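You operate a simulated robot arm through the tools that you are given. There is no shell and no other tool. Be economical: measure what you need, move in short steps, check, and stop when the job is done.

You are at the controls of a simulated two-armed robot. One attempt, no reset.

TASK
Wash and rinse the green cup and stand it on the rack.
Fine: first pump soap once into the wash bowl; shake the drops off over the rinse bowl; levers, tap, spout and the other cups stay.

The check looks at the end state, three seconds after you hand in, the way a careful person would. Anything else that was tipped, shoved, dropped, spilled or broken makes it a failure.

THE ROBOT
Two 7-joint arms with fingered hands on one trunk, on a base that drives. Base frame: it is fixed to the floor where the robot stands at the start and does not move with it; the origin is under the middle of the robot, x ahead of it, y to its left, z up; the surface under the hand at the start is at about z = 730. Readings come in mm, rad, newtons and seconds.
The left shoulder is at the start at [200, 135, 995], the right one opposite. Places, roughly: bars of the drying rack [600, -1200, 900]; blue drain lever [300, -600, 800]; red tap lever [800, -800, 1000]; rinse bowl [600, -600, 800]; sink spout [700, -400, 1100]; soap pump [800, 0, 1100]; wash bowl [600, -200, 800]; white cup [1000, -750, 1000]; yellow drain lever [300, -200, 800]. Payload 4 kg a hand.
Tool frame (each hand has its own): the origin (TCP) lies between the finger pads and is the grasp point; the fingertips stand 25 mm ahead of it; z points along the fingers, y is the line along which they close. Largest opening 88 mm; the body of the gripper starts 29 mm behind the TCP. The gripper is a hand of 4 fingers: y runs from the thumb to the fingers, the wrist lies at [-13, -106, -174] in the tool frame, and closing takes about 1.5 s.
Orientation is told as [roll, pitch, yaw] about the base's x, y, z axes, in that order, counted from this pose: with the fingers straight down and the wrist toward the robot, the tool's x, y and z point along [0, 1, 0], [1, 0, 0] and [0, 0, -1] of the base frame.

THE INTERFACE
- The arms move only by the tool drive_tool. It takes "left_plan", "right_plan" or both (then of equal length, played together; a hand with none holds still); each is a list of rows, each a list of 6 numbers: the shift along the tool's x, y, z in mm, then the turn, a rotation vector about the tool's x, y, z in rad. In form: [[dx, dy, dz, ax, ay, az], ...]. A call has 1 to 12 rows; each row is the pose to reach, as a shift and turn from the pose commanded when the call began, along the tool's axes at that moment. "left_fingers" and "right_fingers" are, for a hand that has rows, the gripper command, from -1 (shut) to 1 (fully open), values between in proportion, set as the call begins (left out, the last holds). Each row takes 0.2 s and may step no farther than 50 mm and 0.15 rad from the row before; otherwise, or with a gripper value out of range, the whole call is refused. A pose out of reach is approached as far as the arm can. The call stops where the force on the tool passes 40 N (or 10 N more than at its start, if that is more) or the arm is blocked; 0.2 s more then pass. Each finger travels about 153 mm/s and halts on what it meets, pressing with about 26 N; the grip force reading is that of the motor and also rises with nothing between the fingers. The clock runs only during rows and for 0.2 s after the last one: add rows that repeat a pose to give the fingers time. It gives the time, the measured TCP pose, the force on the tool (base axes), the opening and the grip force at its end, in the units of the frame above (readings bear some noise), with the torque about the TCP (base axes, N m) and any sound that the robot's microphone picked up, and new pictures: "pictures" is both (left out), scene, wrist or none (wrist: the cameras of the hands that moved).
- Cameras (640 x 400 px; columns grow to the right, rows downward): "scene" is now at [140.5, -15.2, 1598.8]; the picture's right is [-0.18, -0.98, 0.00], its down [-0.69, 0.12, -0.71] and it looks along [0.70, -0.13, -0.70] (base axes); focal length 256 px, centre (320, 200). "left" rides on the left gripper at [-64, -83, -98] in its tool frame; the picture's right is [-0.62, -0.37, 0.69], its down [0.71, -0.63, 0.30] and it looks along [0.32, 0.68, 0.65] (tool axes); focal length 265 px, centre (320, 200). "right" rides on the right gripper at [64, -83, -98] in its tool frame; the picture's right is [-0.62, 0.37, -0.69], its down [-0.71, -0.63, 0.30] and it looks along [-0.32, 0.68, 0.65] (tool axes); focal length 265 px, centre (320, 200). There is no depth. A picture from a camera that has moved, and an enlarged one, comes with that camera's place and axes in the base frame and with its lens.
- move_column(by): slides the trunk up (or, below 0, down) by that many mm; the arms and the scene camera ride with it, the base frame stays. It gives what a move gives, with no picture.
- drive_base(legs): drives the robot by 1 to 6 legs, each [ahead, left, turn to the left] in mm, mm and rad, along the robot's own axes; the way and the turn of a leg run together, so that a leg with both is an arc; at most 1500 mm and 3.142 rad a leg. The arms and the cameras ride along, it lands a little off, and it stops where it bumps. It gives what a move gives, and a new picture of the scene camera.
- hand_shape(shape, hand): the hand has 4 fingers and takes this shape, open, in about a second: jaw (thumb against the fingers, like two jaws); tri (thumb and two fingers); tip (a fingertip pinch); poke (one finger out to press); point (the index stretched); flat (the hand flat); cup (the hand cupped); fist (a fist). The gripper value then closes the fingers along that shape, each until it touches; the sizes above hold for jaw. It gives what a move gives, with no picture.
- turn_head(pan, tilt): turns the head with the scene camera to pan (to the left, within 1.693 rad either way) and tilt (down, from -0.506 to 1.204), counted from straight ahead of the robot. It gives what a move gives, and a new picture of the scene camera.
- enlarge(camera, box): a new picture of the part [left, top, right, bottom] of that camera's present view, enlarged. It takes no simulated time.
- hand_in(): hands the job in; it is judged then, once.

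Work in short steps. Places have to be worked out from the pictures, the camera data and where the tool is seen: move nearer, look again, correct. Check each grasp and each placing, and mend what went wrong. You have 120 turns and 260 pictures in all, those below and enlarged ones among them. Open the grippers and draw the arms clear of the work before you hand the job in, unless the task says otherwise; then end with one line.

The tools are called as name(argument=value, ...) on one line, values as JSON. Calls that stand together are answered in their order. drive_tool: Moves the arms, as the interface text tells. Its arguments: {"type":"object","properties":{"left_plan":{"type":"array"},"left_fingers":{"type":"number"},"right_plan":{"type":"array"},"right_fingers":{"type":"number"},"pictures":{"type":"string","enum":["both","scene","wrist","none"]}},"required":[]} The other tools are called the same way: move_column (by) slides the trunk up or down; hand_shape (shape, hand) gives the hand a shape; drive_base (legs) drives the base; turn_head (pan, tilt) turns the head that bears the scene camera; enlarge (camera, box) takes an enlarged picture of a part of a camera's view; hand_in () hands the job in.

At the start:

```text
t: 0.0
left_ee_pos: [635.4, -37.5, 1343.7]
left_orientation: [0.0, 0.0, 0.0]
left_ft_force: [0.6, -0.3, 0.1]
left_wrist_torque: [0.01, 0.0, -0.03]
left_width: 87.5
left_grasp_force: 0.2
left_shape: jaw
right_ee_pos: [442.5, -447.5, 1333.2]
right_orientation: [-0.002, 0.0, -0.001]
right_ft_force: [0.6, -0.5, 1.0]
right_wrist_torque: [0.04, -0.01, -0.02]
right_width: 87.4
right_grasp_force: 0.2
right_shape: jaw
trunk travel left (down, up): [-600.0, 170.0]
robot x, y, heading: [-0.6, -0.2, 0.003]
head pan, tilt: [-0.178, 0.778]
```

scene: 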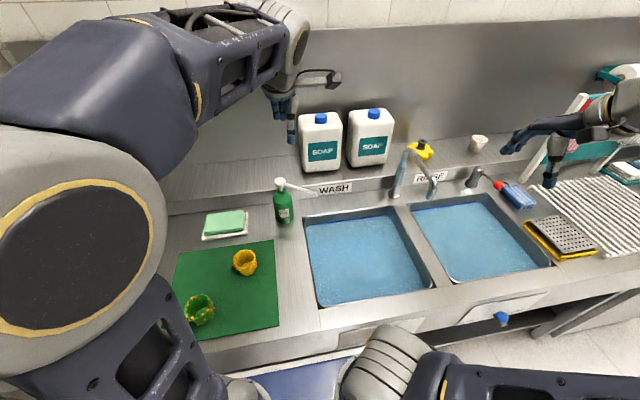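
right: 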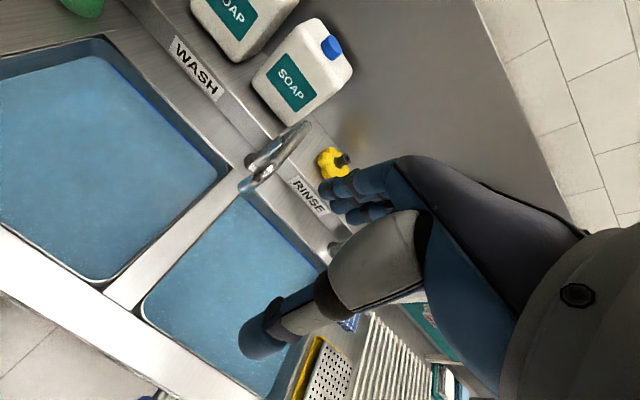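
left: 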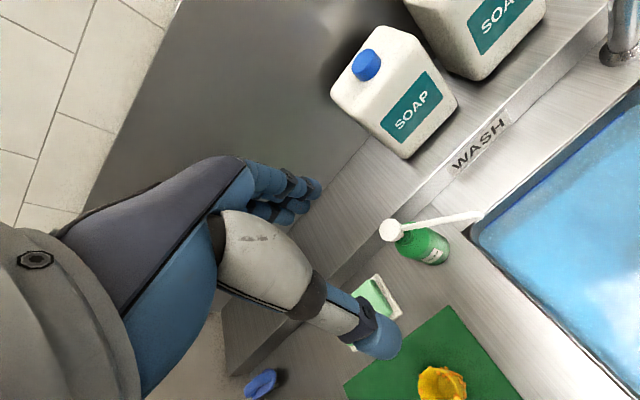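

I see a mat with a yellow cup and a green soiled cup, the green soap pump, both bowls full of water, and the rack at right. I enlarge on the cups and the pump first.

enlarge(camera="scene", box=[160, 160, 340, 340])

enlarge(camera="scene", box=[380, 100, 640, 340])

```text
2.22 times, centred on (250, 250) of scene
camera zoom: at [140.5, -15.2, 1598.8], right [-0.18, -0.98, 0.0], down [-0.69, 0.12, -0.71], along [0.7, -0.13, -0.7], focal length 569 px, centre (476, 89)
```

zoom: 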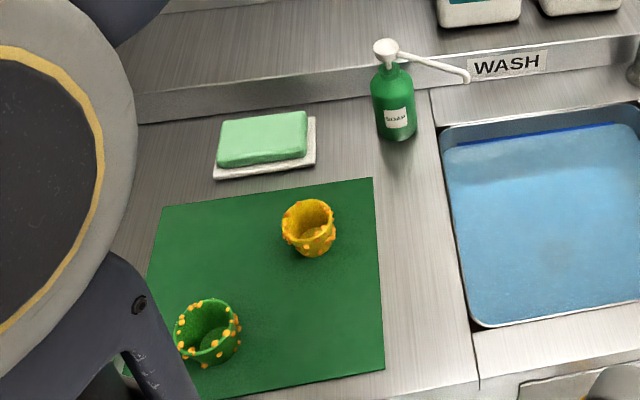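

```text
1.67 times, centred on (510, 220) of scene
camera zoom: at [140.5, -15.2, 1598.8], right [-0.18, -0.98, 0.0], down [-0.69, 0.12, -0.71], along [0.7, -0.13, -0.7], focal length 427 px, centre (3, 167)
```

zoom: 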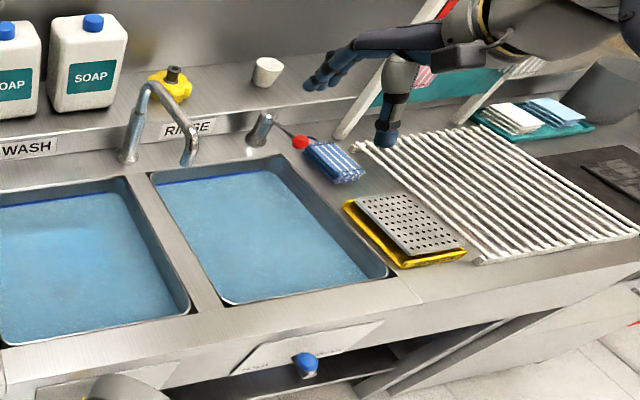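

Triangulating scene and left-wrist views, the pump head is at about (767, -2, 1080), its spout points over the wash bowl, and the worktop is at z≈900. I shut the left hand and bring it above the pump head, still well clear.

drive_tool(left_plan=[[9, 33, 20, 0, 0, 0], [18, 66, 60, 0, 0, 0], [27, 99, 95, 0, 0, 0], [35, 131, 125, 0, 0, 0], [35, 131, 150, 0, 0, 0], [35, 131, 150, 0, 0, 0], [35, 131, 150, 0, 0, 0], [35, 131, 150, 0, 0, 0]], left_fingers=-1)

```text
refused: row 2 steps farther than a row can; nothing moved
```

The step was slightly too long, so I spread it over more rows.

drive_tool(left_plan=[[7, 26, 25, 0, 0, 0], [14, 52, 50, 0, 0, 0], [21, 78, 75, 0, 0, 0], [28, 104, 100, 0, 0, 0], [35, 131, 125, 0, 0, 0], [35, 131, 150, 0, 0, 0], [35, 131, 150, 0, 0, 0], [35, 131, 150, 0, 0, 0]], left_fingers=-1)

```text
t: 1.8
left_ee_pos: [766.5, -2.0, 1194.9]
left_orientation: [0.0, 0.001, 0.0]
left_ft_force: [-0.8, 0.0, -0.2]
left_wrist_torque: [0.0, 0.0, -0.01]
left_width: 0.1
left_grasp_force: 25.9
left_shape: jaw
right_ee_pos: [442.8, -449.1, 1332.6]
right_orientation: [0.001, 0.0, -0.002]
right_ft_force: [-0.2, -0.5, -0.1]
right_wrist_torque: [-0.01, 0.02, -0.02]
right_width: 87.6
right_grasp_force: 0.0
right_shape: jaw
trunk travel left (down, up): [-600.0, 170.0]
robot x, y, heading: [-2.3, -1.2, -0.005]
head pan, tilt: [-0.178, 0.778]
camera scene: at [140.6, -15.2, 1598.8], right [-0.18, -0.98, 0.0], down [-0.69, 0.12, -0.71], along [0.7, -0.13, -0.7], focal length 256 px, centre (320, 200)
camera left: at [682.5, -66.9, 1292.1], right [-0.37, -0.62, -0.69], down [-0.63, 0.71, -0.3], along [0.68, 0.32, -0.65], focal length 265 px, centre (320, 200)
```

scene: 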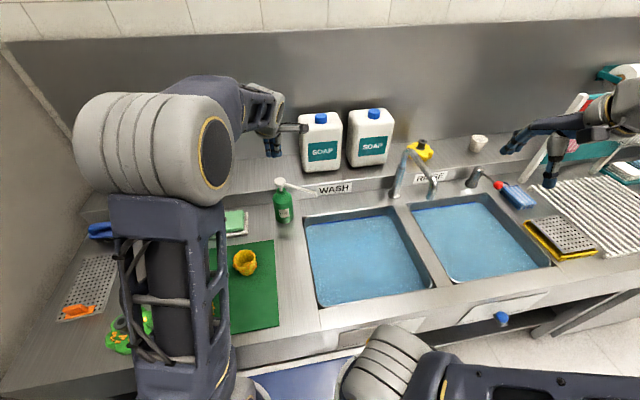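
left: 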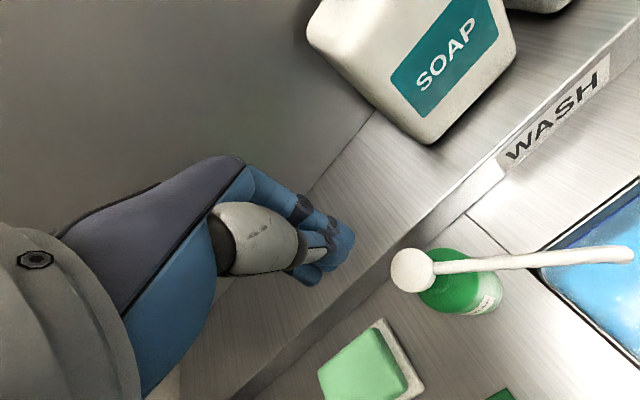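

The closed fingertips sit directly above the pump head (about 85 mm of air). I press down in small steps and look at the force.

drive_tool(left_plan=[[0, 0, 40, 0, 0, 0], [0, 0, 70, 0, 0, 0], [0, 0, 80, 0, 0, 0], [0, 0, 86, 0, 0, 0], [0, 0, 92, 0, 0, 0]])

```text
t: 3.0
left_ee_pos: [766.6, -4.5, 1102.5]
left_orientation: [0.001, -0.001, 0.001]
left_ft_force: [0.6, -0.6, 1.2]
left_wrist_torque: [0.0, 0.03, -0.03]
left_width: 0.2
left_grasp_force: 26.0
left_shape: jaw
right_ee_pos: [442.8, -448.4, 1333.9]
right_orientation: [0.0, -0.001, -0.003]
right_ft_force: [0.0, 0.4, 0.1]
right_wrist_torque: [0.01, 0.0, 0.02]
right_width: 87.6
right_grasp_force: 0.1
right_shape: jaw
trunk travel left (down, up): [-600.0, 170.0]
robot x, y, heading: [-1.5, -0.2, 0.003]
head pan, tilt: [-0.178, 0.778]
camera scene: at [140.5, -15.2, 1598.9], right [-0.18, -0.98, 0.0], down [-0.69, 0.12, -0.71], along [0.7, -0.13, -0.7], focal length 256 px, centre (320, 200)
camera left: at [682.3, -67.3, 1200.4], right [-0.37, -0.62, -0.69], down [-0.63, 0.71, -0.3], along [0.68, 0.32, -0.65], focal length 265 px, centre (320, 200)
```

scene: 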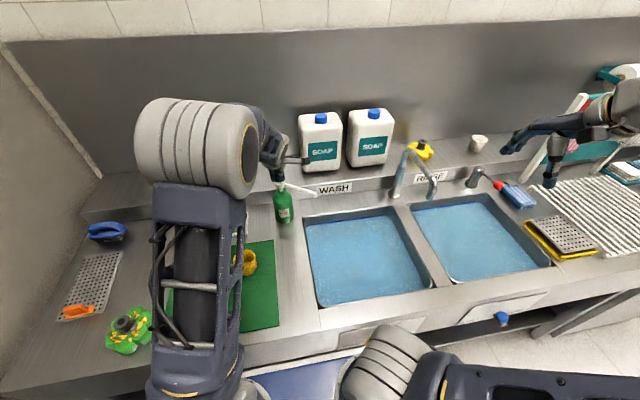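
left: 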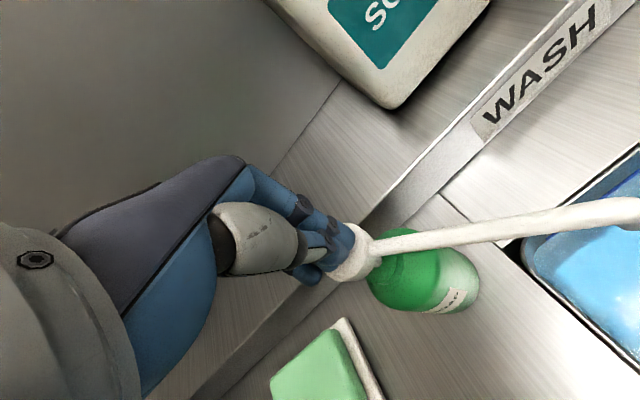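

The fingertips are just at the head with almost no force yet. I press on down now in one stroke.

drive_tool(left_plan=[[0, 0, 5, 0, 0, 0], [0, 0, 10, 0, 0, 0], [0, 0, 15, 0, 0, 0], [0, 0, 20, 0, 0, 0], [0, 0, 25, 0, 0, 0], [0, 0, 30, 0, 0, 0]])

```text
t: 4.1
left_ee_pos: [768.6, -3.2, 1088.9]
left_orientation: [-0.005, -0.019, -0.003]
left_ft_force: [-1.9, 0.8, 18.8]
left_wrist_torque: [-0.01, 0.1, 0.01]
left_width: 0.0
left_grasp_force: 25.9
left_shape: jaw
right_ee_pos: [442.0, -449.0, 1333.3]
right_orientation: [0.001, -0.001, -0.003]
right_ft_force: [-0.9, 0.8, 0.1]
right_wrist_torque: [0.0, -0.02, -0.02]
right_width: 87.5
right_grasp_force: 0.0
right_shape: jaw
trunk travel left (down, up): [-600.0, 170.0]
robot x, y, heading: [0.6, 2.6, 0.003]
head pan, tilt: [-0.178, 0.778]
stopped in row 5 (left hand): the force on the tool passed its limit at 44 N (the readings are from after the stop); the commanded pose is now the measured one
camera scene: at [139.7, -15.1, 1598.8], right [-0.18, -0.98, 0.0], down [-0.69, 0.12, -0.71], along [0.7, -0.13, -0.7], focal length 256 px, centre (320, 200)
camera left: at [684.0, -66.9, 1185.1], right [-0.36, -0.62, -0.7], down [-0.62, 0.71, -0.32], along [0.7, 0.32, -0.64], focal length 265 px, centre (320, 200)
```

scene: 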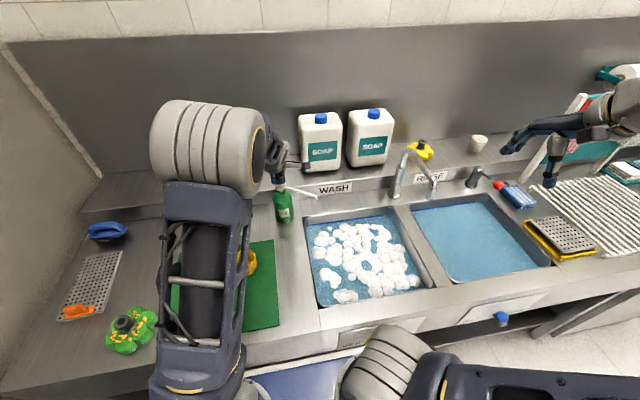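
left: 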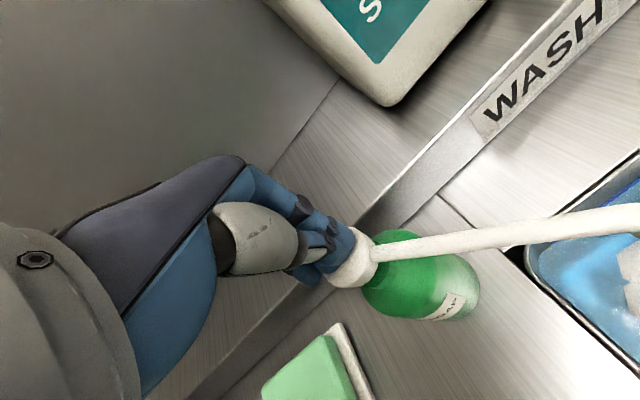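

Foam has appeared in the wash bowl: one pump done. I lift straight off the pump and back away.

drive_tool(left_plan=[[0, 0, -40, 0, 0, 0], [0, 0, -85, 0, 0, 0], [0, 0, -130, 0, 0, 0], [0, 0, -175, 0, 0, 0], [0, -40, -200, 0, 0, 0], [0, -85, -220, 0, 0, 0], [0, -130, -230, 0, 0, 0], [0, -175, -230, 0, 0, 0]], left_fingers=1)

```text
t: 5.9
left_ee_pos: [590.5, -3.0, 1313.2]
left_orientation: [-0.005, -0.011, -0.002]
left_ft_force: [-0.4, -0.1, -0.2]
left_wrist_torque: [-0.05, 0.05, 0.0]
left_width: 87.5
left_grasp_force: 0.0
left_shape: jaw
right_ee_pos: [441.9, -448.9, 1333.3]
right_orientation: [0.001, 0.001, -0.002]
right_ft_force: [-0.1, 0.3, -1.1]
right_wrist_torque: [0.01, 0.01, -0.01]
right_width: 87.6
right_grasp_force: 0.0
right_shape: jaw
trunk travel left (down, up): [-600.0, 170.0]
robot x, y, heading: [3.7, -2.0, 0.002]
head pan, tilt: [-0.178, 0.778]
camera scene: at [141.0, -15.3, 1598.8], right [-0.18, -0.98, 0.0], down [-0.69, 0.12, -0.71], along [0.7, -0.13, -0.7], focal length 256 px, centre (320, 200)
camera left: at [505.5, -66.3, 1410.3], right [-0.36, -0.62, -0.7], down [-0.63, 0.71, -0.31], along [0.69, 0.32, -0.65], focal length 265 px, centre (320, 200)
```

scene: 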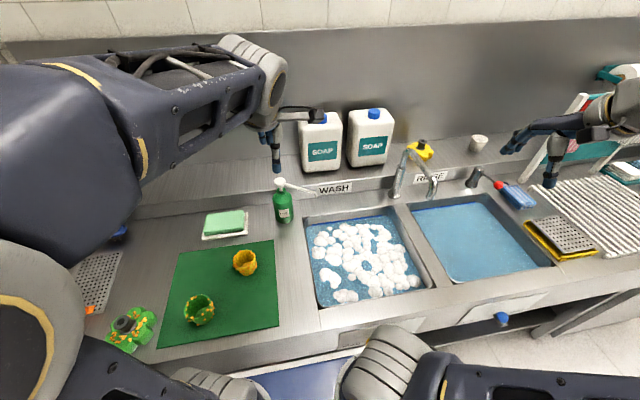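
left: 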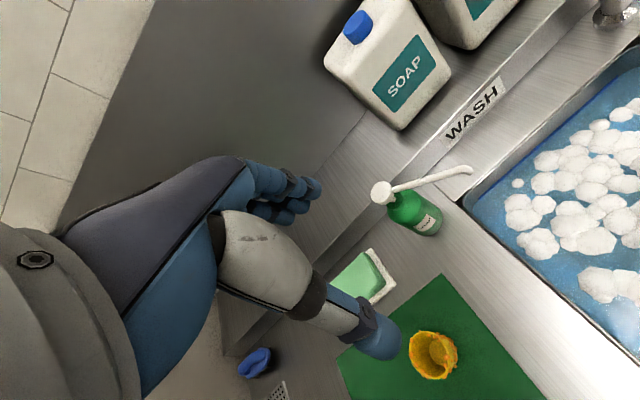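

Now a close look at the green cup, and a downward look at the counter front and levers.

enlarge(camera="scene", box=[160, 240, 272, 340])

turn_head(pan=-0.5, tilt=1.15)

```text
4.00 times, centred on (216, 290) of scene
camera zoom: at [141.0, -15.3, 1598.8], right [-0.18, -0.98, 0.0], down [-0.69, 0.12, -0.71], along [0.7, -0.13, -0.7], focal length 1024 px, centre (736, -160)
```

zoom: 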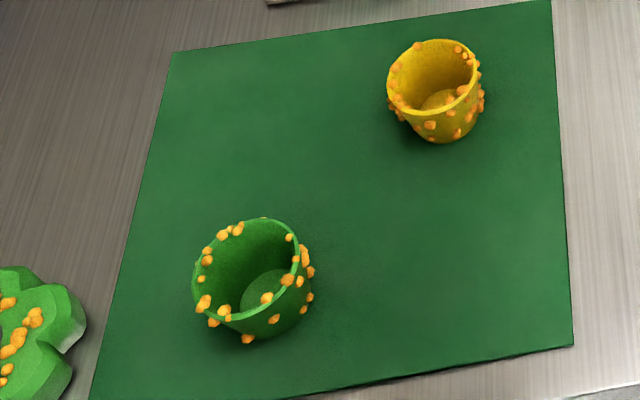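

```text
t: 6.8
left_ee_pos: [590.0, -1.9, 1312.4]
left_orientation: [-0.003, -0.011, -0.001]
left_ft_force: [0.3, -0.1, -0.6]
left_wrist_torque: [0.01, 0.01, 0.03]
left_width: 87.9
left_grasp_force: 0.0
left_shape: jaw
right_ee_pos: [442.0, -448.1, 1333.5]
right_orientation: [0.0, 0.0, -0.001]
right_ft_force: [-0.1, -0.5, 0.0]
right_wrist_torque: [0.0, 0.03, 0.02]
right_width: 87.4
right_grasp_force: 0.0
right_shape: jaw
trunk travel left (down, up): [-600.0, 170.0]
robot x, y, heading: [1.2, 1.4, -0.001]
head pan, tilt: [-0.499, 1.15]
camera scene: at [112.5, -29.2, 1572.3], right [-0.48, -0.88, 0.0], down [-0.8, 0.44, -0.41], along [0.36, -0.2, -0.91], focal length 256 px, centre (320, 200)
```

scene: 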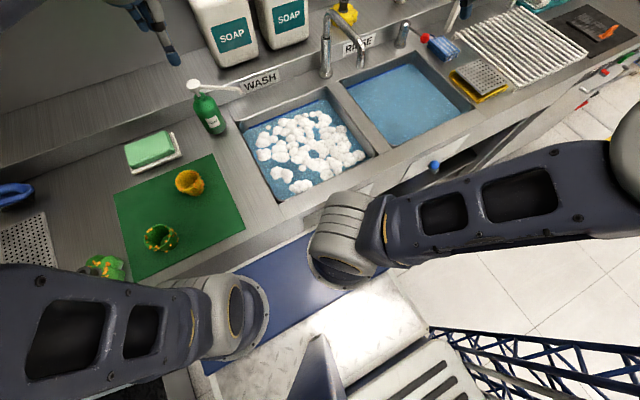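

The green cup's rim looks about 68 mm wide (tapered), standing near (467, 238). I bring the open left hand above it at z≈1100 to triangulate it from the wrist camera.

drive_tool(left_plan=[[30, -15, 26, 0, 0, 0], [60, -30, 52, 0, 0, 0], [90, -46, 79, 0, 0, 0], [120, -61, 106, 0, 0, 0], [150, -77, 132, 0, 0, 0], [180, -92, 159, 0, 0, 0], [210, -107, 185, 0, 0, 0], [240, -122, 212, 0, 0, 0]], left_fingers=1)

turn_head(pan=0.3, tilt=1.0)

```text
t: 8.6
left_ee_pos: [495.7, 251.4, 1111.0]
left_orientation: [-0.002, -0.01, -0.003]
left_ft_force: [0.7, -0.2, 0.4]
left_wrist_torque: [-0.01, -0.01, 0.03]
left_width: 88.1
left_grasp_force: 0.0
left_shape: jaw
left hand out of reach, approached as far as the arm can: row 7, 8
right_ee_pos: [443.1, -447.8, 1333.4]
right_orientation: [0.0, -0.001, -0.002]
right_ft_force: [0.1, -0.4, 0.9]
right_wrist_torque: [0.02, 0.06, 0.03]
right_width: 88.0
right_grasp_force: 0.2
right_shape: jaw
trunk travel left (down, up): [-600.0, 170.0]
robot x, y, heading: [-0.7, 4.4, -0.002]
head pan, tilt: [-0.499, 1.15]
camera scene: at [112.4, -29.7, 1572.3], right [-0.48, -0.88, 0.0], down [-0.8, 0.44, -0.41], along [0.36, -0.2, -0.91], focal length 256 px, centre (320, 200)
camera left: at [411.1, 187.6, 1210.3], right [-0.36, -0.62, -0.7], down [-0.62, 0.72, -0.31], along [0.69, 0.32, -0.65], focal length 265 px, centre (320, 200)
```

scene: 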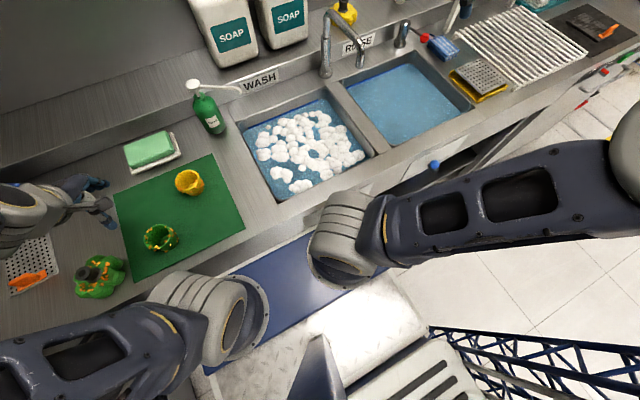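
left: 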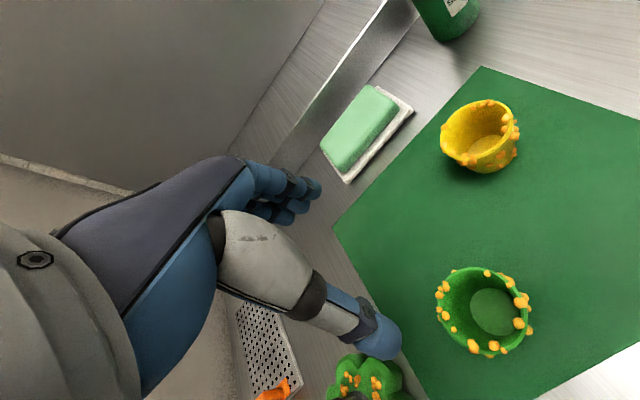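

```text
t: 9.7
left_ee_pos: [496.2, 252.5, 1114.5]
left_orientation: [-0.002, -0.01, 0.0]
left_ft_force: [1.2, 0.2, 0.3]
left_wrist_torque: [0.01, 0.0, 0.0]
left_width: 87.7
left_grasp_force: 0.0
left_shape: jaw
right_ee_pos: [442.6, -448.5, 1332.7]
right_orientation: [0.0, 0.0, -0.001]
right_ft_force: [0.1, -0.6, 0.2]
right_wrist_torque: [-0.04, -0.02, 0.03]
right_width: 87.6
right_grasp_force: 0.1
right_shape: jaw
trunk travel left (down, up): [-600.0, 170.0]
robot x, y, heading: [0.6, -2.1, 0.004]
head pan, tilt: [0.3, 1.0]
camera scene: at [126.7, 19.9, 1582.0], right [0.29, -0.96, 0.0], down [-0.8, -0.25, -0.54], along [0.52, 0.16, -0.84], focal length 256 px, centre (320, 200)
```

scene: 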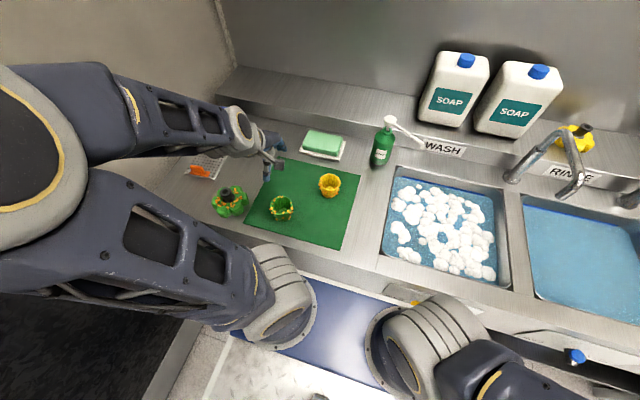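

The cup is at about (456, 236), rim at z≈968, so ~67 mm tall; the hand could not reach that close to the body. I drive the base 150 mm back to get a better working distance.

drive_base(legs=[[-150, 0, 0]])

```text
t: 11.1
left_ee_pos: [346.7, 252.6, 1112.6]
left_orientation: [-0.004, -0.011, -0.001]
left_ft_force: [0.6, -0.4, -0.5]
left_wrist_torque: [0.0, -0.01, 0.0]
left_width: 88.0
left_grasp_force: 0.0
left_shape: jaw
right_ee_pos: [293.0, -449.2, 1333.0]
right_orientation: [0.001, 0.0, -0.003]
right_ft_force: [-0.4, 0.0, 0.6]
right_wrist_torque: [0.0, 0.01, 0.0]
right_width: 87.7
right_grasp_force: 0.1
right_shape: jaw
trunk travel left (down, up): [-600.0, 170.0]
robot x, y, heading: [-151.3, 1.2, -0.001]
head pan, tilt: [0.3, 1.0]
camera scene: at [-22.5, 19.8, 1582.0], right [0.29, -0.96, 0.0], down [-0.8, -0.25, -0.54], along [0.52, 0.16, -0.84], focal length 256 px, centre (320, 200)
```

scene: 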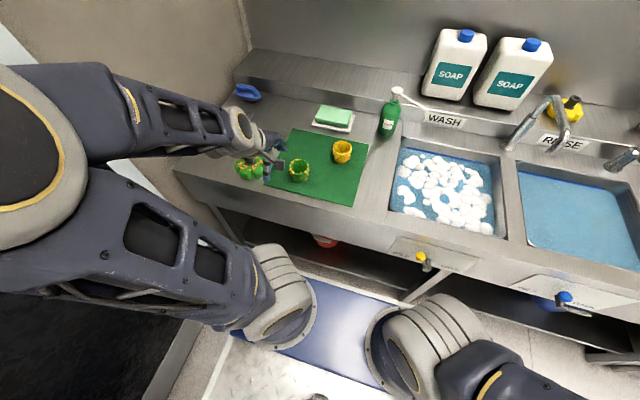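

The base moved back cleanly. I move the hand forward to above the cup and down to z≈1040 for a check of alignment.

drive_tool(left_plan=[[-5, 37, 0, 0, 0, 0], [-10, 74, 0, 0, 0, 0], [-16, 110, 10, 0, 0, 0], [-16, 110, 40, 0, 0, 0], [-16, 110, 72, 0, 0, 0]], left_fingers=1)

```text
t: 12.3
left_ee_pos: [459.0, 236.3, 1042.4]
left_orientation: [-0.003, -0.012, -0.001]
left_ft_force: [0.2, 0.6, 0.0]
left_wrist_torque: [0.02, -0.01, -0.01]
left_width: 87.7
left_grasp_force: 0.2
left_shape: jaw
right_ee_pos: [292.4, -449.0, 1332.1]
right_orientation: [-0.001, -0.001, 0.0]
right_ft_force: [0.2, 0.4, 0.4]
right_wrist_torque: [0.02, 0.01, -0.03]
right_width: 87.6
right_grasp_force: 0.0
right_shape: jaw
trunk travel left (down, up): [-600.0, 170.0]
robot x, y, heading: [-147.8, -1.5, -0.004]
head pan, tilt: [0.3, 1.0]
camera scene: at [-22.7, 19.7, 1582.1], right [0.29, -0.96, 0.0], down [-0.8, -0.25, -0.54], along [0.52, 0.16, -0.84], focal length 256 px, centre (320, 200)
camera left: at [374.6, 171.9, 1139.6], right [-0.36, -0.62, -0.69], down [-0.63, 0.71, -0.31], along [0.69, 0.32, -0.65], focal length 265 px, centre (320, 200)
```

scene: 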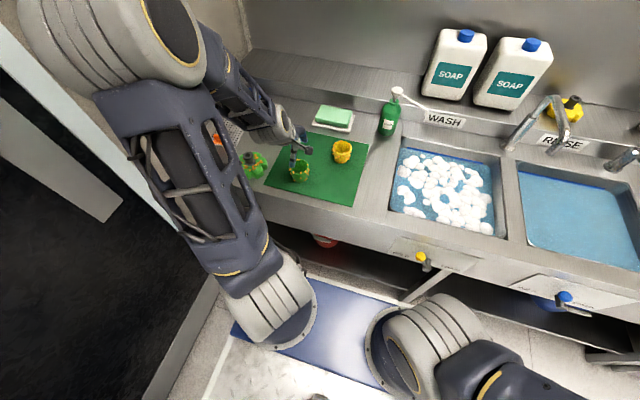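
left: 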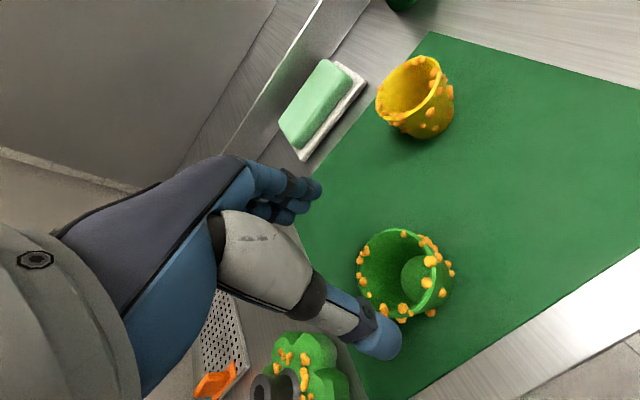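

Rim centre now resolves to about (451, 231, 967). I shift a few mm and descend until the tips are just above the rim.

drive_tool(left_plan=[[-4, -7, 15, 0, 0, 0], [-4, -7, 38, 0, 0, 0], [-4, -7, 38, 0, 0, 0]], left_fingers=1, pictures="wrist")

enlarge(camera="scene", box=[230, 100, 370, 220])

enlarge(camera="left", box=[240, 150, 480, 370])

```text
t: 13.1
left_ee_pos: [450.7, 231.2, 1003.8]
left_orientation: [-0.003, -0.01, -0.002]
left_ft_force: [0.4, 0.3, -0.2]
left_wrist_torque: [0.02, 0.01, 0.0]
left_width: 87.8
left_grasp_force: 0.0
left_shape: jaw
right_ee_pos: [293.4, -449.1, 1332.3]
right_orientation: [0.0, 0.0, -0.001]
right_ft_force: [1.0, 0.8, 0.2]
right_wrist_torque: [0.02, -0.01, 0.0]
right_width: 87.7
right_grasp_force: 0.1
right_shape: jaw
trunk travel left (down, up): [-600.0, 170.0]
robot x, y, heading: [-150.4, -1.6, -0.001]
head pan, tilt: [0.3, 1.0]
camera left: at [366.8, 167.6, 1100.7], right [-0.36, -0.62, -0.69], down [-0.63, 0.71, -0.31], along [0.69, 0.32, -0.65], focal length 265 px, centre (320, 200)
```

left: 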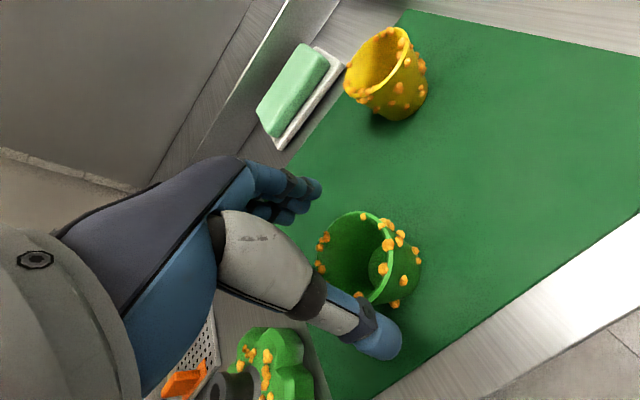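

```text
3.33 times, centred on (300, 160) of scene
camera zoom: at [-22.4, 19.8, 1582.0], right [0.29, -0.96, 0.0], down [-0.8, -0.25, -0.54], along [0.52, 0.16, -0.84], focal length 853 px, centre (387, 333)
```

zoom: 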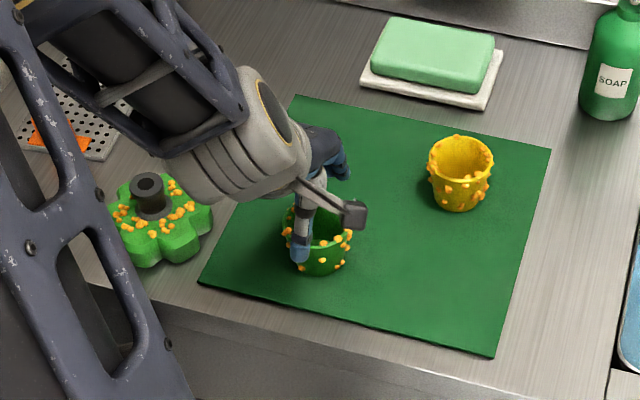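

```text
1.82 times, centred on (360, 260) of left
camera zoom: at [366.8, 167.6, 1100.7], right [-0.36, -0.62, -0.69], down [-0.63, 0.71, -0.31], along [0.69, 0.32, -0.65], focal length 483 px, centre (247, 91)
```

zoom: 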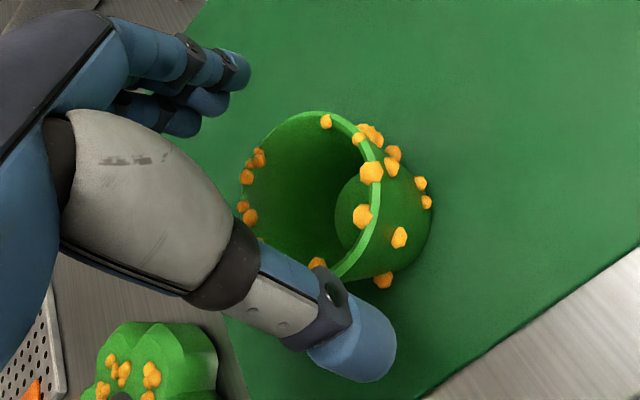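

Centred to within a couple of mm. I descend to z≈950 so the pads straddle the upper wall.

drive_tool(left_plan=[[0, 0, 12, 0, 0, 0], [0, 0, 24, 0, 0, 0], [0, 0, 36, 0, 0, 0], [0, 0, 48, 0, 0, 0], [0, 0, 54, 0, 0, 0]], pictures="wrist")

enlarge(camera="scene", box=[230, 100, 370, 220])

```text
t: 14.3
left_ee_pos: [452.5, 231.4, 949.8]
left_orientation: [-0.004, -0.012, -0.003]
left_ft_force: [0.8, 0.1, 4.3]
left_wrist_torque: [-0.03, -0.11, 0.03]
left_width: 88.0
left_grasp_force: 0.1
left_shape: jaw
right_ee_pos: [292.3, -450.0, 1332.8]
right_orientation: [0.0, -0.001, -0.002]
right_ft_force: [-0.1, 0.4, -0.2]
right_wrist_torque: [0.0, 0.02, -0.01]
right_width: 87.6
right_grasp_force: 0.0
right_shape: jaw
trunk travel left (down, up): [-600.0, 170.0]
robot x, y, heading: [-148.9, -2.1, -0.001]
head pan, tilt: [0.3, 1.0]
camera left: at [367.6, 167.8, 1047.1], right [-0.36, -0.62, -0.69], down [-0.63, 0.71, -0.31], along [0.69, 0.32, -0.65], focal length 265 px, centre (320, 200)
```

left: 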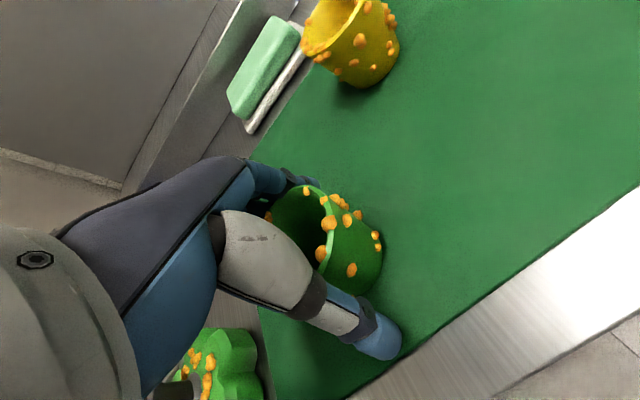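

```text
3.33 times, centred on (300, 160) of scene
camera zoom: at [-22.5, 19.7, 1582.1], right [0.29, -0.96, 0.0], down [-0.8, -0.25, -0.54], along [0.52, 0.16, -0.84], focal length 853 px, centre (387, 333)
```

zoom: 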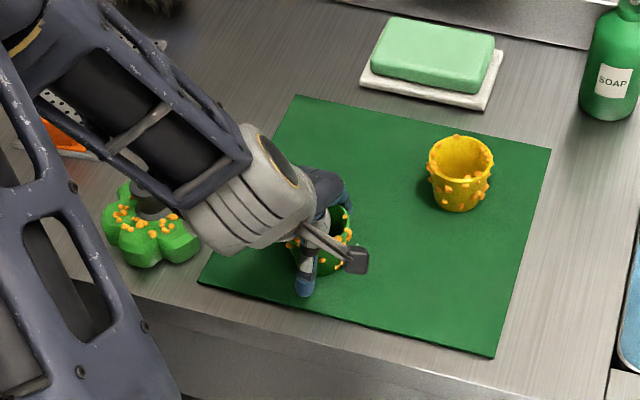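

A slight 4 N touch (rim near the palm), so I rise 3 mm and close the fingers.

drive_tool(left_plan=[[0, 0, -3, 0, 0, 0], [0, 0, -3, 0, 0, 0], [0, 0, -3, 0, 0, 0], [0, 0, -3, 0, 0, 0], [0, 0, -3, 0, 0, 0], [0, 0, -3, 0, 0, 0], [0, 0, -3, 0, 0, 0], [0, 0, -3, 0, 0, 0]], left_fingers=-1, pictures="wrist")

```text
t: 16.1
left_ee_pos: [451.1, 231.1, 952.6]
left_orientation: [-0.003, -0.011, -0.003]
left_ft_force: [-0.1, -0.9, -0.4]
left_wrist_torque: [0.0, 0.0, -0.01]
left_width: 52.6
left_grasp_force: 26.0
left_shape: jaw
right_ee_pos: [293.9, -447.8, 1333.8]
right_orientation: [0.0, 0.0, -0.002]
right_ft_force: [1.2, 1.0, -0.2]
right_wrist_torque: [0.0, 0.02, -0.02]
right_width: 88.0
right_grasp_force: 0.0
right_shape: jaw
trunk travel left (down, up): [-600.0, 170.0]
robot x, y, heading: [-148.9, 4.3, -0.005]
head pan, tilt: [0.3, 1.0]
camera left: at [367.2, 168.3, 1050.6], right [-0.36, -0.62, -0.69], down [-0.63, 0.71, -0.31], along [0.69, 0.32, -0.65], focal length 265 px, centre (320, 200)
```

left: 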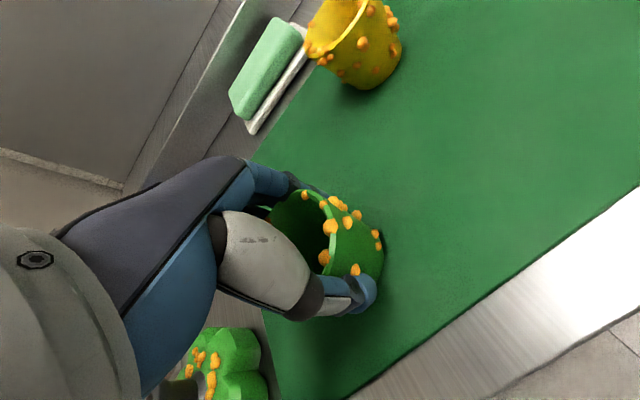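

The hand holds at 52.6 mm: the cup is between the fingers. I lift 150 mm straight up and check.

drive_tool(left_plan=[[0, 0, -15, 0, 0, 0], [0, 0, -40, 0, 0, 0], [0, 0, -80, 0, 0, 0], [0, 0, -120, 0, 0, 0], [0, 0, -160, 0, 0, 0]])

```text
t: 17.3
left_ee_pos: [447.6, 232.4, 1112.4]
left_orientation: [-0.005, -0.01, 0.0]
left_ft_force: [-0.2, -0.1, -1.1]
left_wrist_torque: [-0.03, 0.01, 0.02]
left_width: 52.8
left_grasp_force: 25.6
left_shape: jaw
right_ee_pos: [292.2, -448.5, 1333.0]
right_orientation: [0.0, -0.001, -0.001]
right_ft_force: [0.5, 0.2, -0.7]
right_wrist_torque: [-0.03, 0.01, -0.03]
right_width: 87.3
right_grasp_force: 0.0
right_shape: jaw
trunk travel left (down, up): [-600.0, 170.0]
robot x, y, heading: [-151.1, -0.6, -0.004]
head pan, tilt: [0.3, 1.0]
camera scene: at [-22.2, 20.1, 1581.9], right [0.29, -0.96, 0.0], down [-0.8, -0.25, -0.54], along [0.52, 0.16, -0.84], focal length 256 px, centre (320, 200)
camera left: at [363.3, 168.2, 1210.3], right [-0.36, -0.62, -0.69], down [-0.63, 0.71, -0.31], along [0.69, 0.32, -0.65], focal length 265 px, centre (320, 200)
```

scene: 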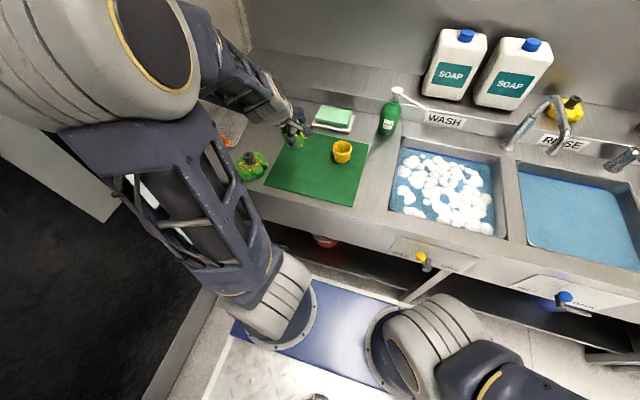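
left: 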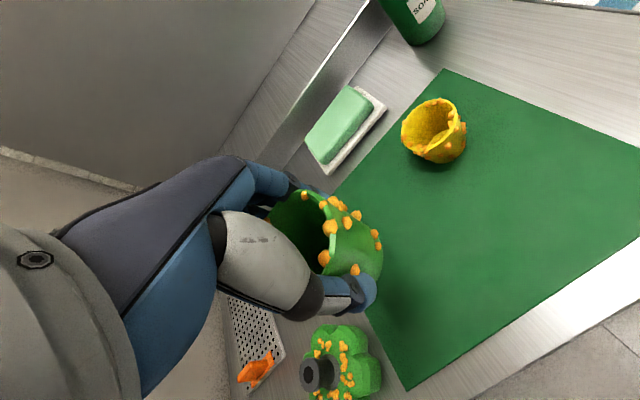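

The cup is held well. The wash bowl spans roughly x 432–707, y −390…−70, so I drive 430 mm to the right with the hand high and pulled in.

drive_base(legs=[[0, -440, 0]])

turn_head(pan=0.1, tilt=0.85)

```text
t: 19.9
left_ee_pos: [448.0, -206.7, 1112.9]
left_orientation: [-0.003, -0.01, -0.01]
left_ft_force: [-0.2, -0.1, -0.7]
left_wrist_torque: [0.0, -0.01, -0.01]
left_width: 52.9
left_grasp_force: 25.9
left_shape: jaw
right_ee_pos: [287.8, -885.6, 1332.8]
right_orientation: [0.002, 0.001, -0.011]
right_ft_force: [0.7, -0.3, 0.0]
right_wrist_torque: [0.02, -0.01, 0.01]
right_width: 87.8
right_grasp_force: 0.1
right_shape: jaw
trunk travel left (down, up): [-600.0, 170.0]
robot x, y, heading: [-148.3, -434.7, -0.011]
head pan, tilt: [0.3, 1.0]
camera scene: at [-24.4, -414.5, 1582.0], right [0.29, -0.96, 0.0], down [-0.81, -0.24, -0.54], along [0.52, 0.16, -0.84], focal length 256 px, centre (320, 200)
```

scene: 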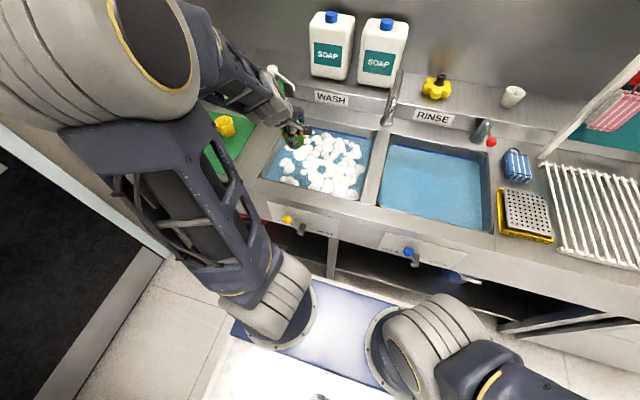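

```text
t: 20.7
left_ee_pos: [447.5, -205.9, 1111.7]
left_orientation: [-0.004, -0.01, -0.01]
left_ft_force: [0.2, -0.6, -1.4]
left_wrist_torque: [0.0, 0.02, -0.01]
left_width: 52.7
left_grasp_force: 26.0
left_shape: jaw
right_ee_pos: [286.2, -886.8, 1333.1]
right_orientation: [0.001, 0.001, -0.012]
right_ft_force: [-0.7, 0.6, 0.6]
right_wrist_torque: [-0.01, -0.02, 0.02]
right_width: 87.5
right_grasp_force: 0.1
right_shape: jaw
trunk travel left (down, up): [-600.0, 170.0]
robot x, y, heading: [-150.3, -431.4, -0.01]
head pan, tilt: [0.099, 0.85]
camera scene: at [-13.3, -427.3, 1593.1], right [0.09, -1.0, 0.0], down [-0.75, -0.07, -0.66], along [0.66, 0.06, -0.75], focal length 256 px, centre (320, 200)
```

scene: 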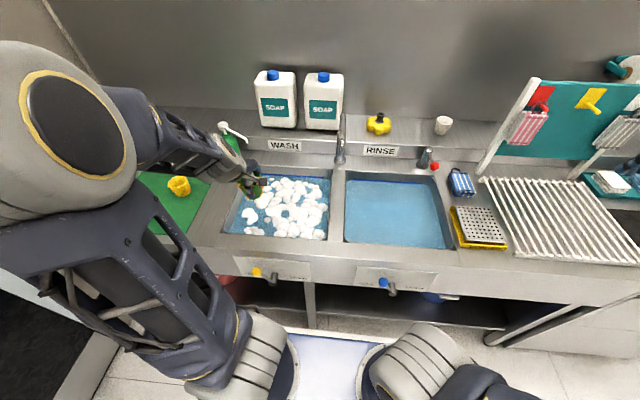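

Clear view now. I bring the cup over the bowl centre (590, −230) and down to just above the foam at first.

drive_tool(left_plan=[[-8, 40, 0, 0, 0, 0], [-16, 80, 0, 0, 0, 0], [-24, 120, 0, 0, 0, 0], [-24, 142, 20, 0, 0, 0], [-24, 142, 60, 0, 0, 0], [-24, 142, 100, 0, 0, 0], [-24, 142, 140, 0, 0, 0], [-24, 142, 160, 0, 0, 0]])

```text
t: 22.5
left_ee_pos: [590.7, -231.2, 954.8]
left_orientation: [-0.003, -0.012, -0.009]
left_ft_force: [0.3, 0.1, 1.1]
left_wrist_torque: [0.0, 0.02, -0.01]
left_width: 52.3
left_grasp_force: 25.8
left_shape: jaw
right_ee_pos: [287.8, -886.1, 1333.2]
right_orientation: [0.001, 0.0, -0.01]
right_ft_force: [0.7, -0.3, 0.6]
right_wrist_torque: [0.01, -0.01, 0.02]
right_width: 87.2
right_grasp_force: 0.0
right_shape: jaw
trunk travel left (down, up): [-600.0, 170.0]
robot x, y, heading: [-151.4, -433.5, -0.011]
head pan, tilt: [0.099, 0.85]
camera scene: at [-13.4, -427.5, 1593.2], right [0.09, -1.0, 0.0], down [-0.75, -0.07, -0.66], along [0.66, 0.06, -0.75], focal length 256 px, centre (320, 200)
camera left: at [505.4, -294.5, 1051.9], right [-0.37, -0.62, -0.69], down [-0.62, 0.72, -0.31], along [0.69, 0.32, -0.65], focal length 265 px, centre (320, 200)
```

scene: 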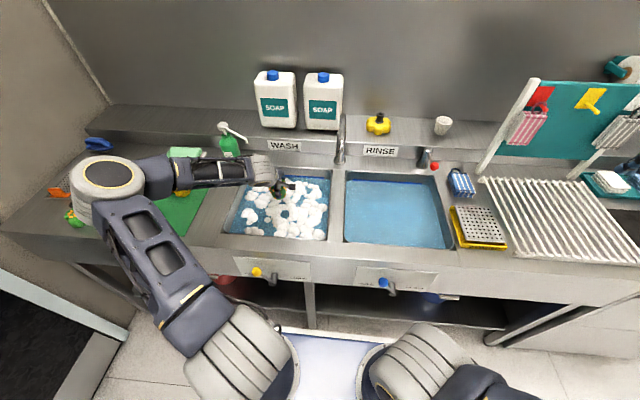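
left: 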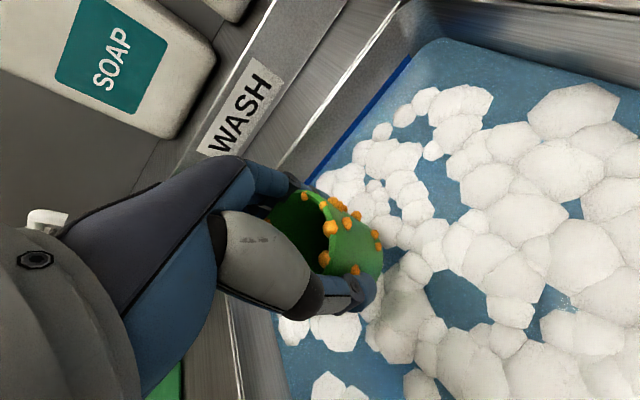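

The elbow has swung out low over the left counter, so I raise the trunk by 170 mm to keep the arm high over the cups before dipping.

move_column(by=170)

drive_tool(left_plan=[[0, 0, 40, 0, 0, 0], [0, 0, 80, 0, 0, 0], [0, 0, 120, 0, 0, 0], [0, 0, 160, 0, 0, 0], [0, 0, 190, 0, 0, 0]])

```text
t: 24.4
left_ee_pos: [590.2, -231.0, 1124.0]
left_orientation: [-0.005, -0.01, -0.01]
left_ft_force: [0.0, -0.3, -0.3]
left_wrist_torque: [-0.02, -0.01, 0.03]
left_width: 52.6
left_grasp_force: 25.6
left_shape: jaw
right_ee_pos: [287.7, -885.7, 1502.4]
right_orientation: [0.0, -0.001, -0.011]
right_ft_force: [0.8, 0.4, 0.1]
right_wrist_torque: [-0.03, 0.02, -0.02]
right_width: 87.9
right_grasp_force: 0.1
right_shape: jaw
trunk travel left (down, up): [-770.0, 0.0]
robot x, y, heading: [-149.2, -432.9, -0.007]
head pan, tilt: [0.099, 0.85]
```

```text
t: 25.6
left_ee_pos: [567.1, -208.9, 962.8]
left_orientation: [-0.003, -0.01, -0.012]
left_ft_force: [-0.2, 0.2, -1.1]
left_wrist_torque: [0.03, 0.02, -0.01]
left_width: 52.3
left_grasp_force: 26.0
left_shape: jaw
left hand out of reach, approached as far as the arm can: row 3, 4, 5
right_ee_pos: [287.8, -886.5, 1503.0]
right_orientation: [0.0, 0.001, -0.01]
right_ft_force: [0.1, -0.1, -0.1]
right_wrist_torque: [-0.01, -0.02, 0.03]
right_width: 87.4
right_grasp_force: 0.1
right_shape: jaw
trunk travel left (down, up): [-770.0, 0.0]
robot x, y, heading: [-153.1, -434.4, -0.005]
head pan, tilt: [0.099, 0.85]
camera scene: at [-13.2, -427.4, 1763.1], right [0.09, -1.0, 0.0], down [-0.75, -0.07, -0.66], along [0.66, 0.06, -0.75], focal length 256 px, centre (320, 200)
camera left: at [482.5, -272.0, 1059.1], right [-0.37, -0.62, -0.69], down [-0.62, 0.72, -0.31], along [0.69, 0.31, -0.65], focal length 265 px, centre (320, 200)
```

scene: 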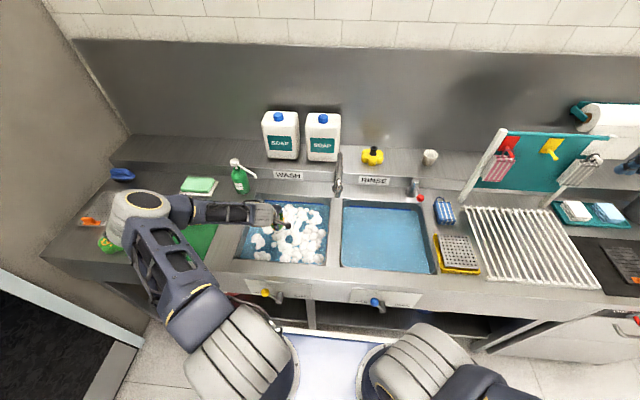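
left: 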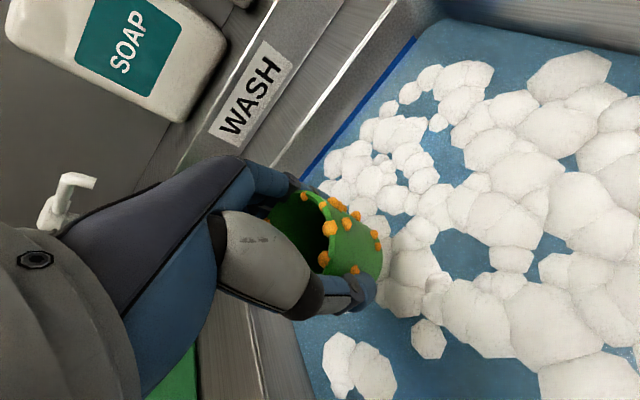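

Judging from both views the elbow is actually high (z≈1230), and the raised trunk costs reach. I lower the trunk again by 90 mm, which carries the cup down toward z≈873, inside the bowl.

move_column(by=-90)

enlarge(camera="left", box=[0, 0, 640, 400])

enlarge(camera="scene", box=[60, 130, 380, 330])

```text
t: 26.8
left_ee_pos: [568.0, -209.4, 872.1]
left_orientation: [-0.003, -0.01, -0.01]
left_ft_force: [0.1, -0.2, -0.6]
left_wrist_torque: [-0.02, 0.01, 0.03]
left_width: 52.2
left_grasp_force: 26.1
left_shape: jaw
right_ee_pos: [286.4, -885.2, 1412.9]
right_orientation: [-0.001, 0.001, -0.011]
right_ft_force: [-0.8, 0.2, 0.4]
right_wrist_torque: [0.03, 0.01, -0.01]
right_width: 87.6
right_grasp_force: 0.0
right_shape: jaw
trunk travel left (down, up): [-680.0, 90.0]
robot x, y, heading: [-148.9, -433.4, -0.008]
head pan, tilt: [0.099, 0.85]
```

```text
1.00 times, centred on (320, 200) of left (not enlarged: the box is as wide or as high as the picture)
camera zoom: at [482.6, -271.9, 969.4], right [-0.37, -0.62, -0.69], down [-0.62, 0.72, -0.31], along [0.69, 0.31, -0.65], focal length 265 px, centre (320, 200)
```

zoom: 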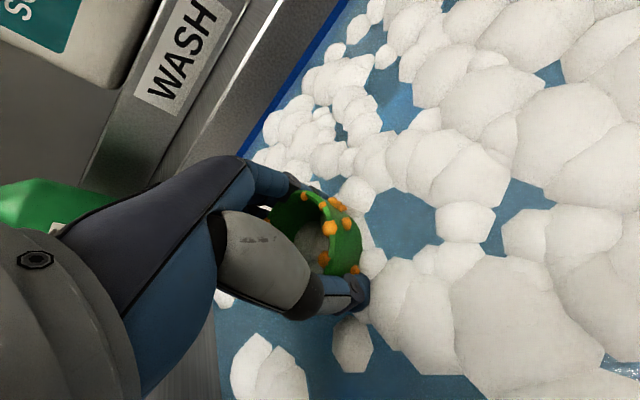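

```text
2.00 times, centred on (220, 230) of scene
camera zoom: at [-13.2, -427.3, 1673.2], right [0.09, -1.0, 0.0], down [-0.75, -0.07, -0.66], along [0.66, 0.06, -0.75], focal length 512 px, centre (520, 140)
```

zoom: 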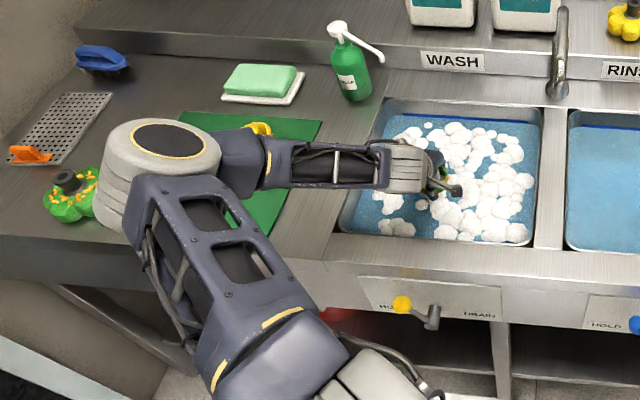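

The cup's lower part is under water. I lower 45 mm more to submerge it fully.

move_column(by=-45)

enlarge(camera="left", box=[160, 100, 480, 300])

```text
t: 27.7
left_ee_pos: [566.9, -208.4, 826.9]
left_orientation: [-0.004, -0.012, -0.011]
left_ft_force: [-0.2, -0.7, -1.1]
left_wrist_torque: [-0.06, 0.0, -0.02]
left_width: 52.4
left_grasp_force: 25.8
left_shape: jaw
right_ee_pos: [287.2, -885.9, 1367.5]
right_orientation: [-0.001, -0.001, -0.011]
right_ft_force: [0.6, 0.8, -0.7]
right_wrist_torque: [0.02, 0.01, 0.03]
right_width: 87.6
right_grasp_force: 0.1
right_shape: jaw
trunk travel left (down, up): [-635.0, 135.0]
robot x, y, heading: [-151.8, -433.2, -0.008]
head pan, tilt: [0.099, 0.85]
```

```text
2.00 times, centred on (320, 200) of left
camera zoom: at [482.6, -272.0, 924.4], right [-0.37, -0.62, -0.69], down [-0.62, 0.72, -0.31], along [0.69, 0.31, -0.65], focal length 531 px, centre (320, 200)
```

zoom: 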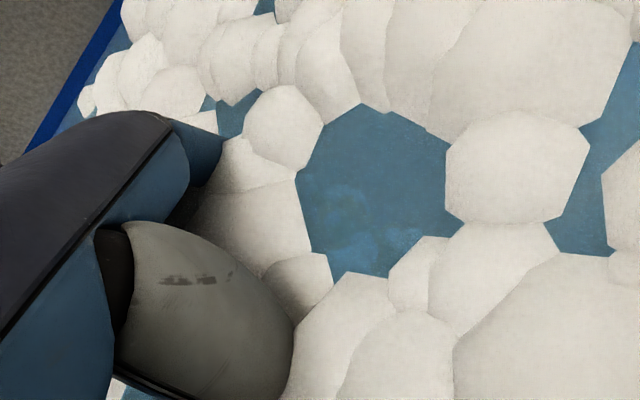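

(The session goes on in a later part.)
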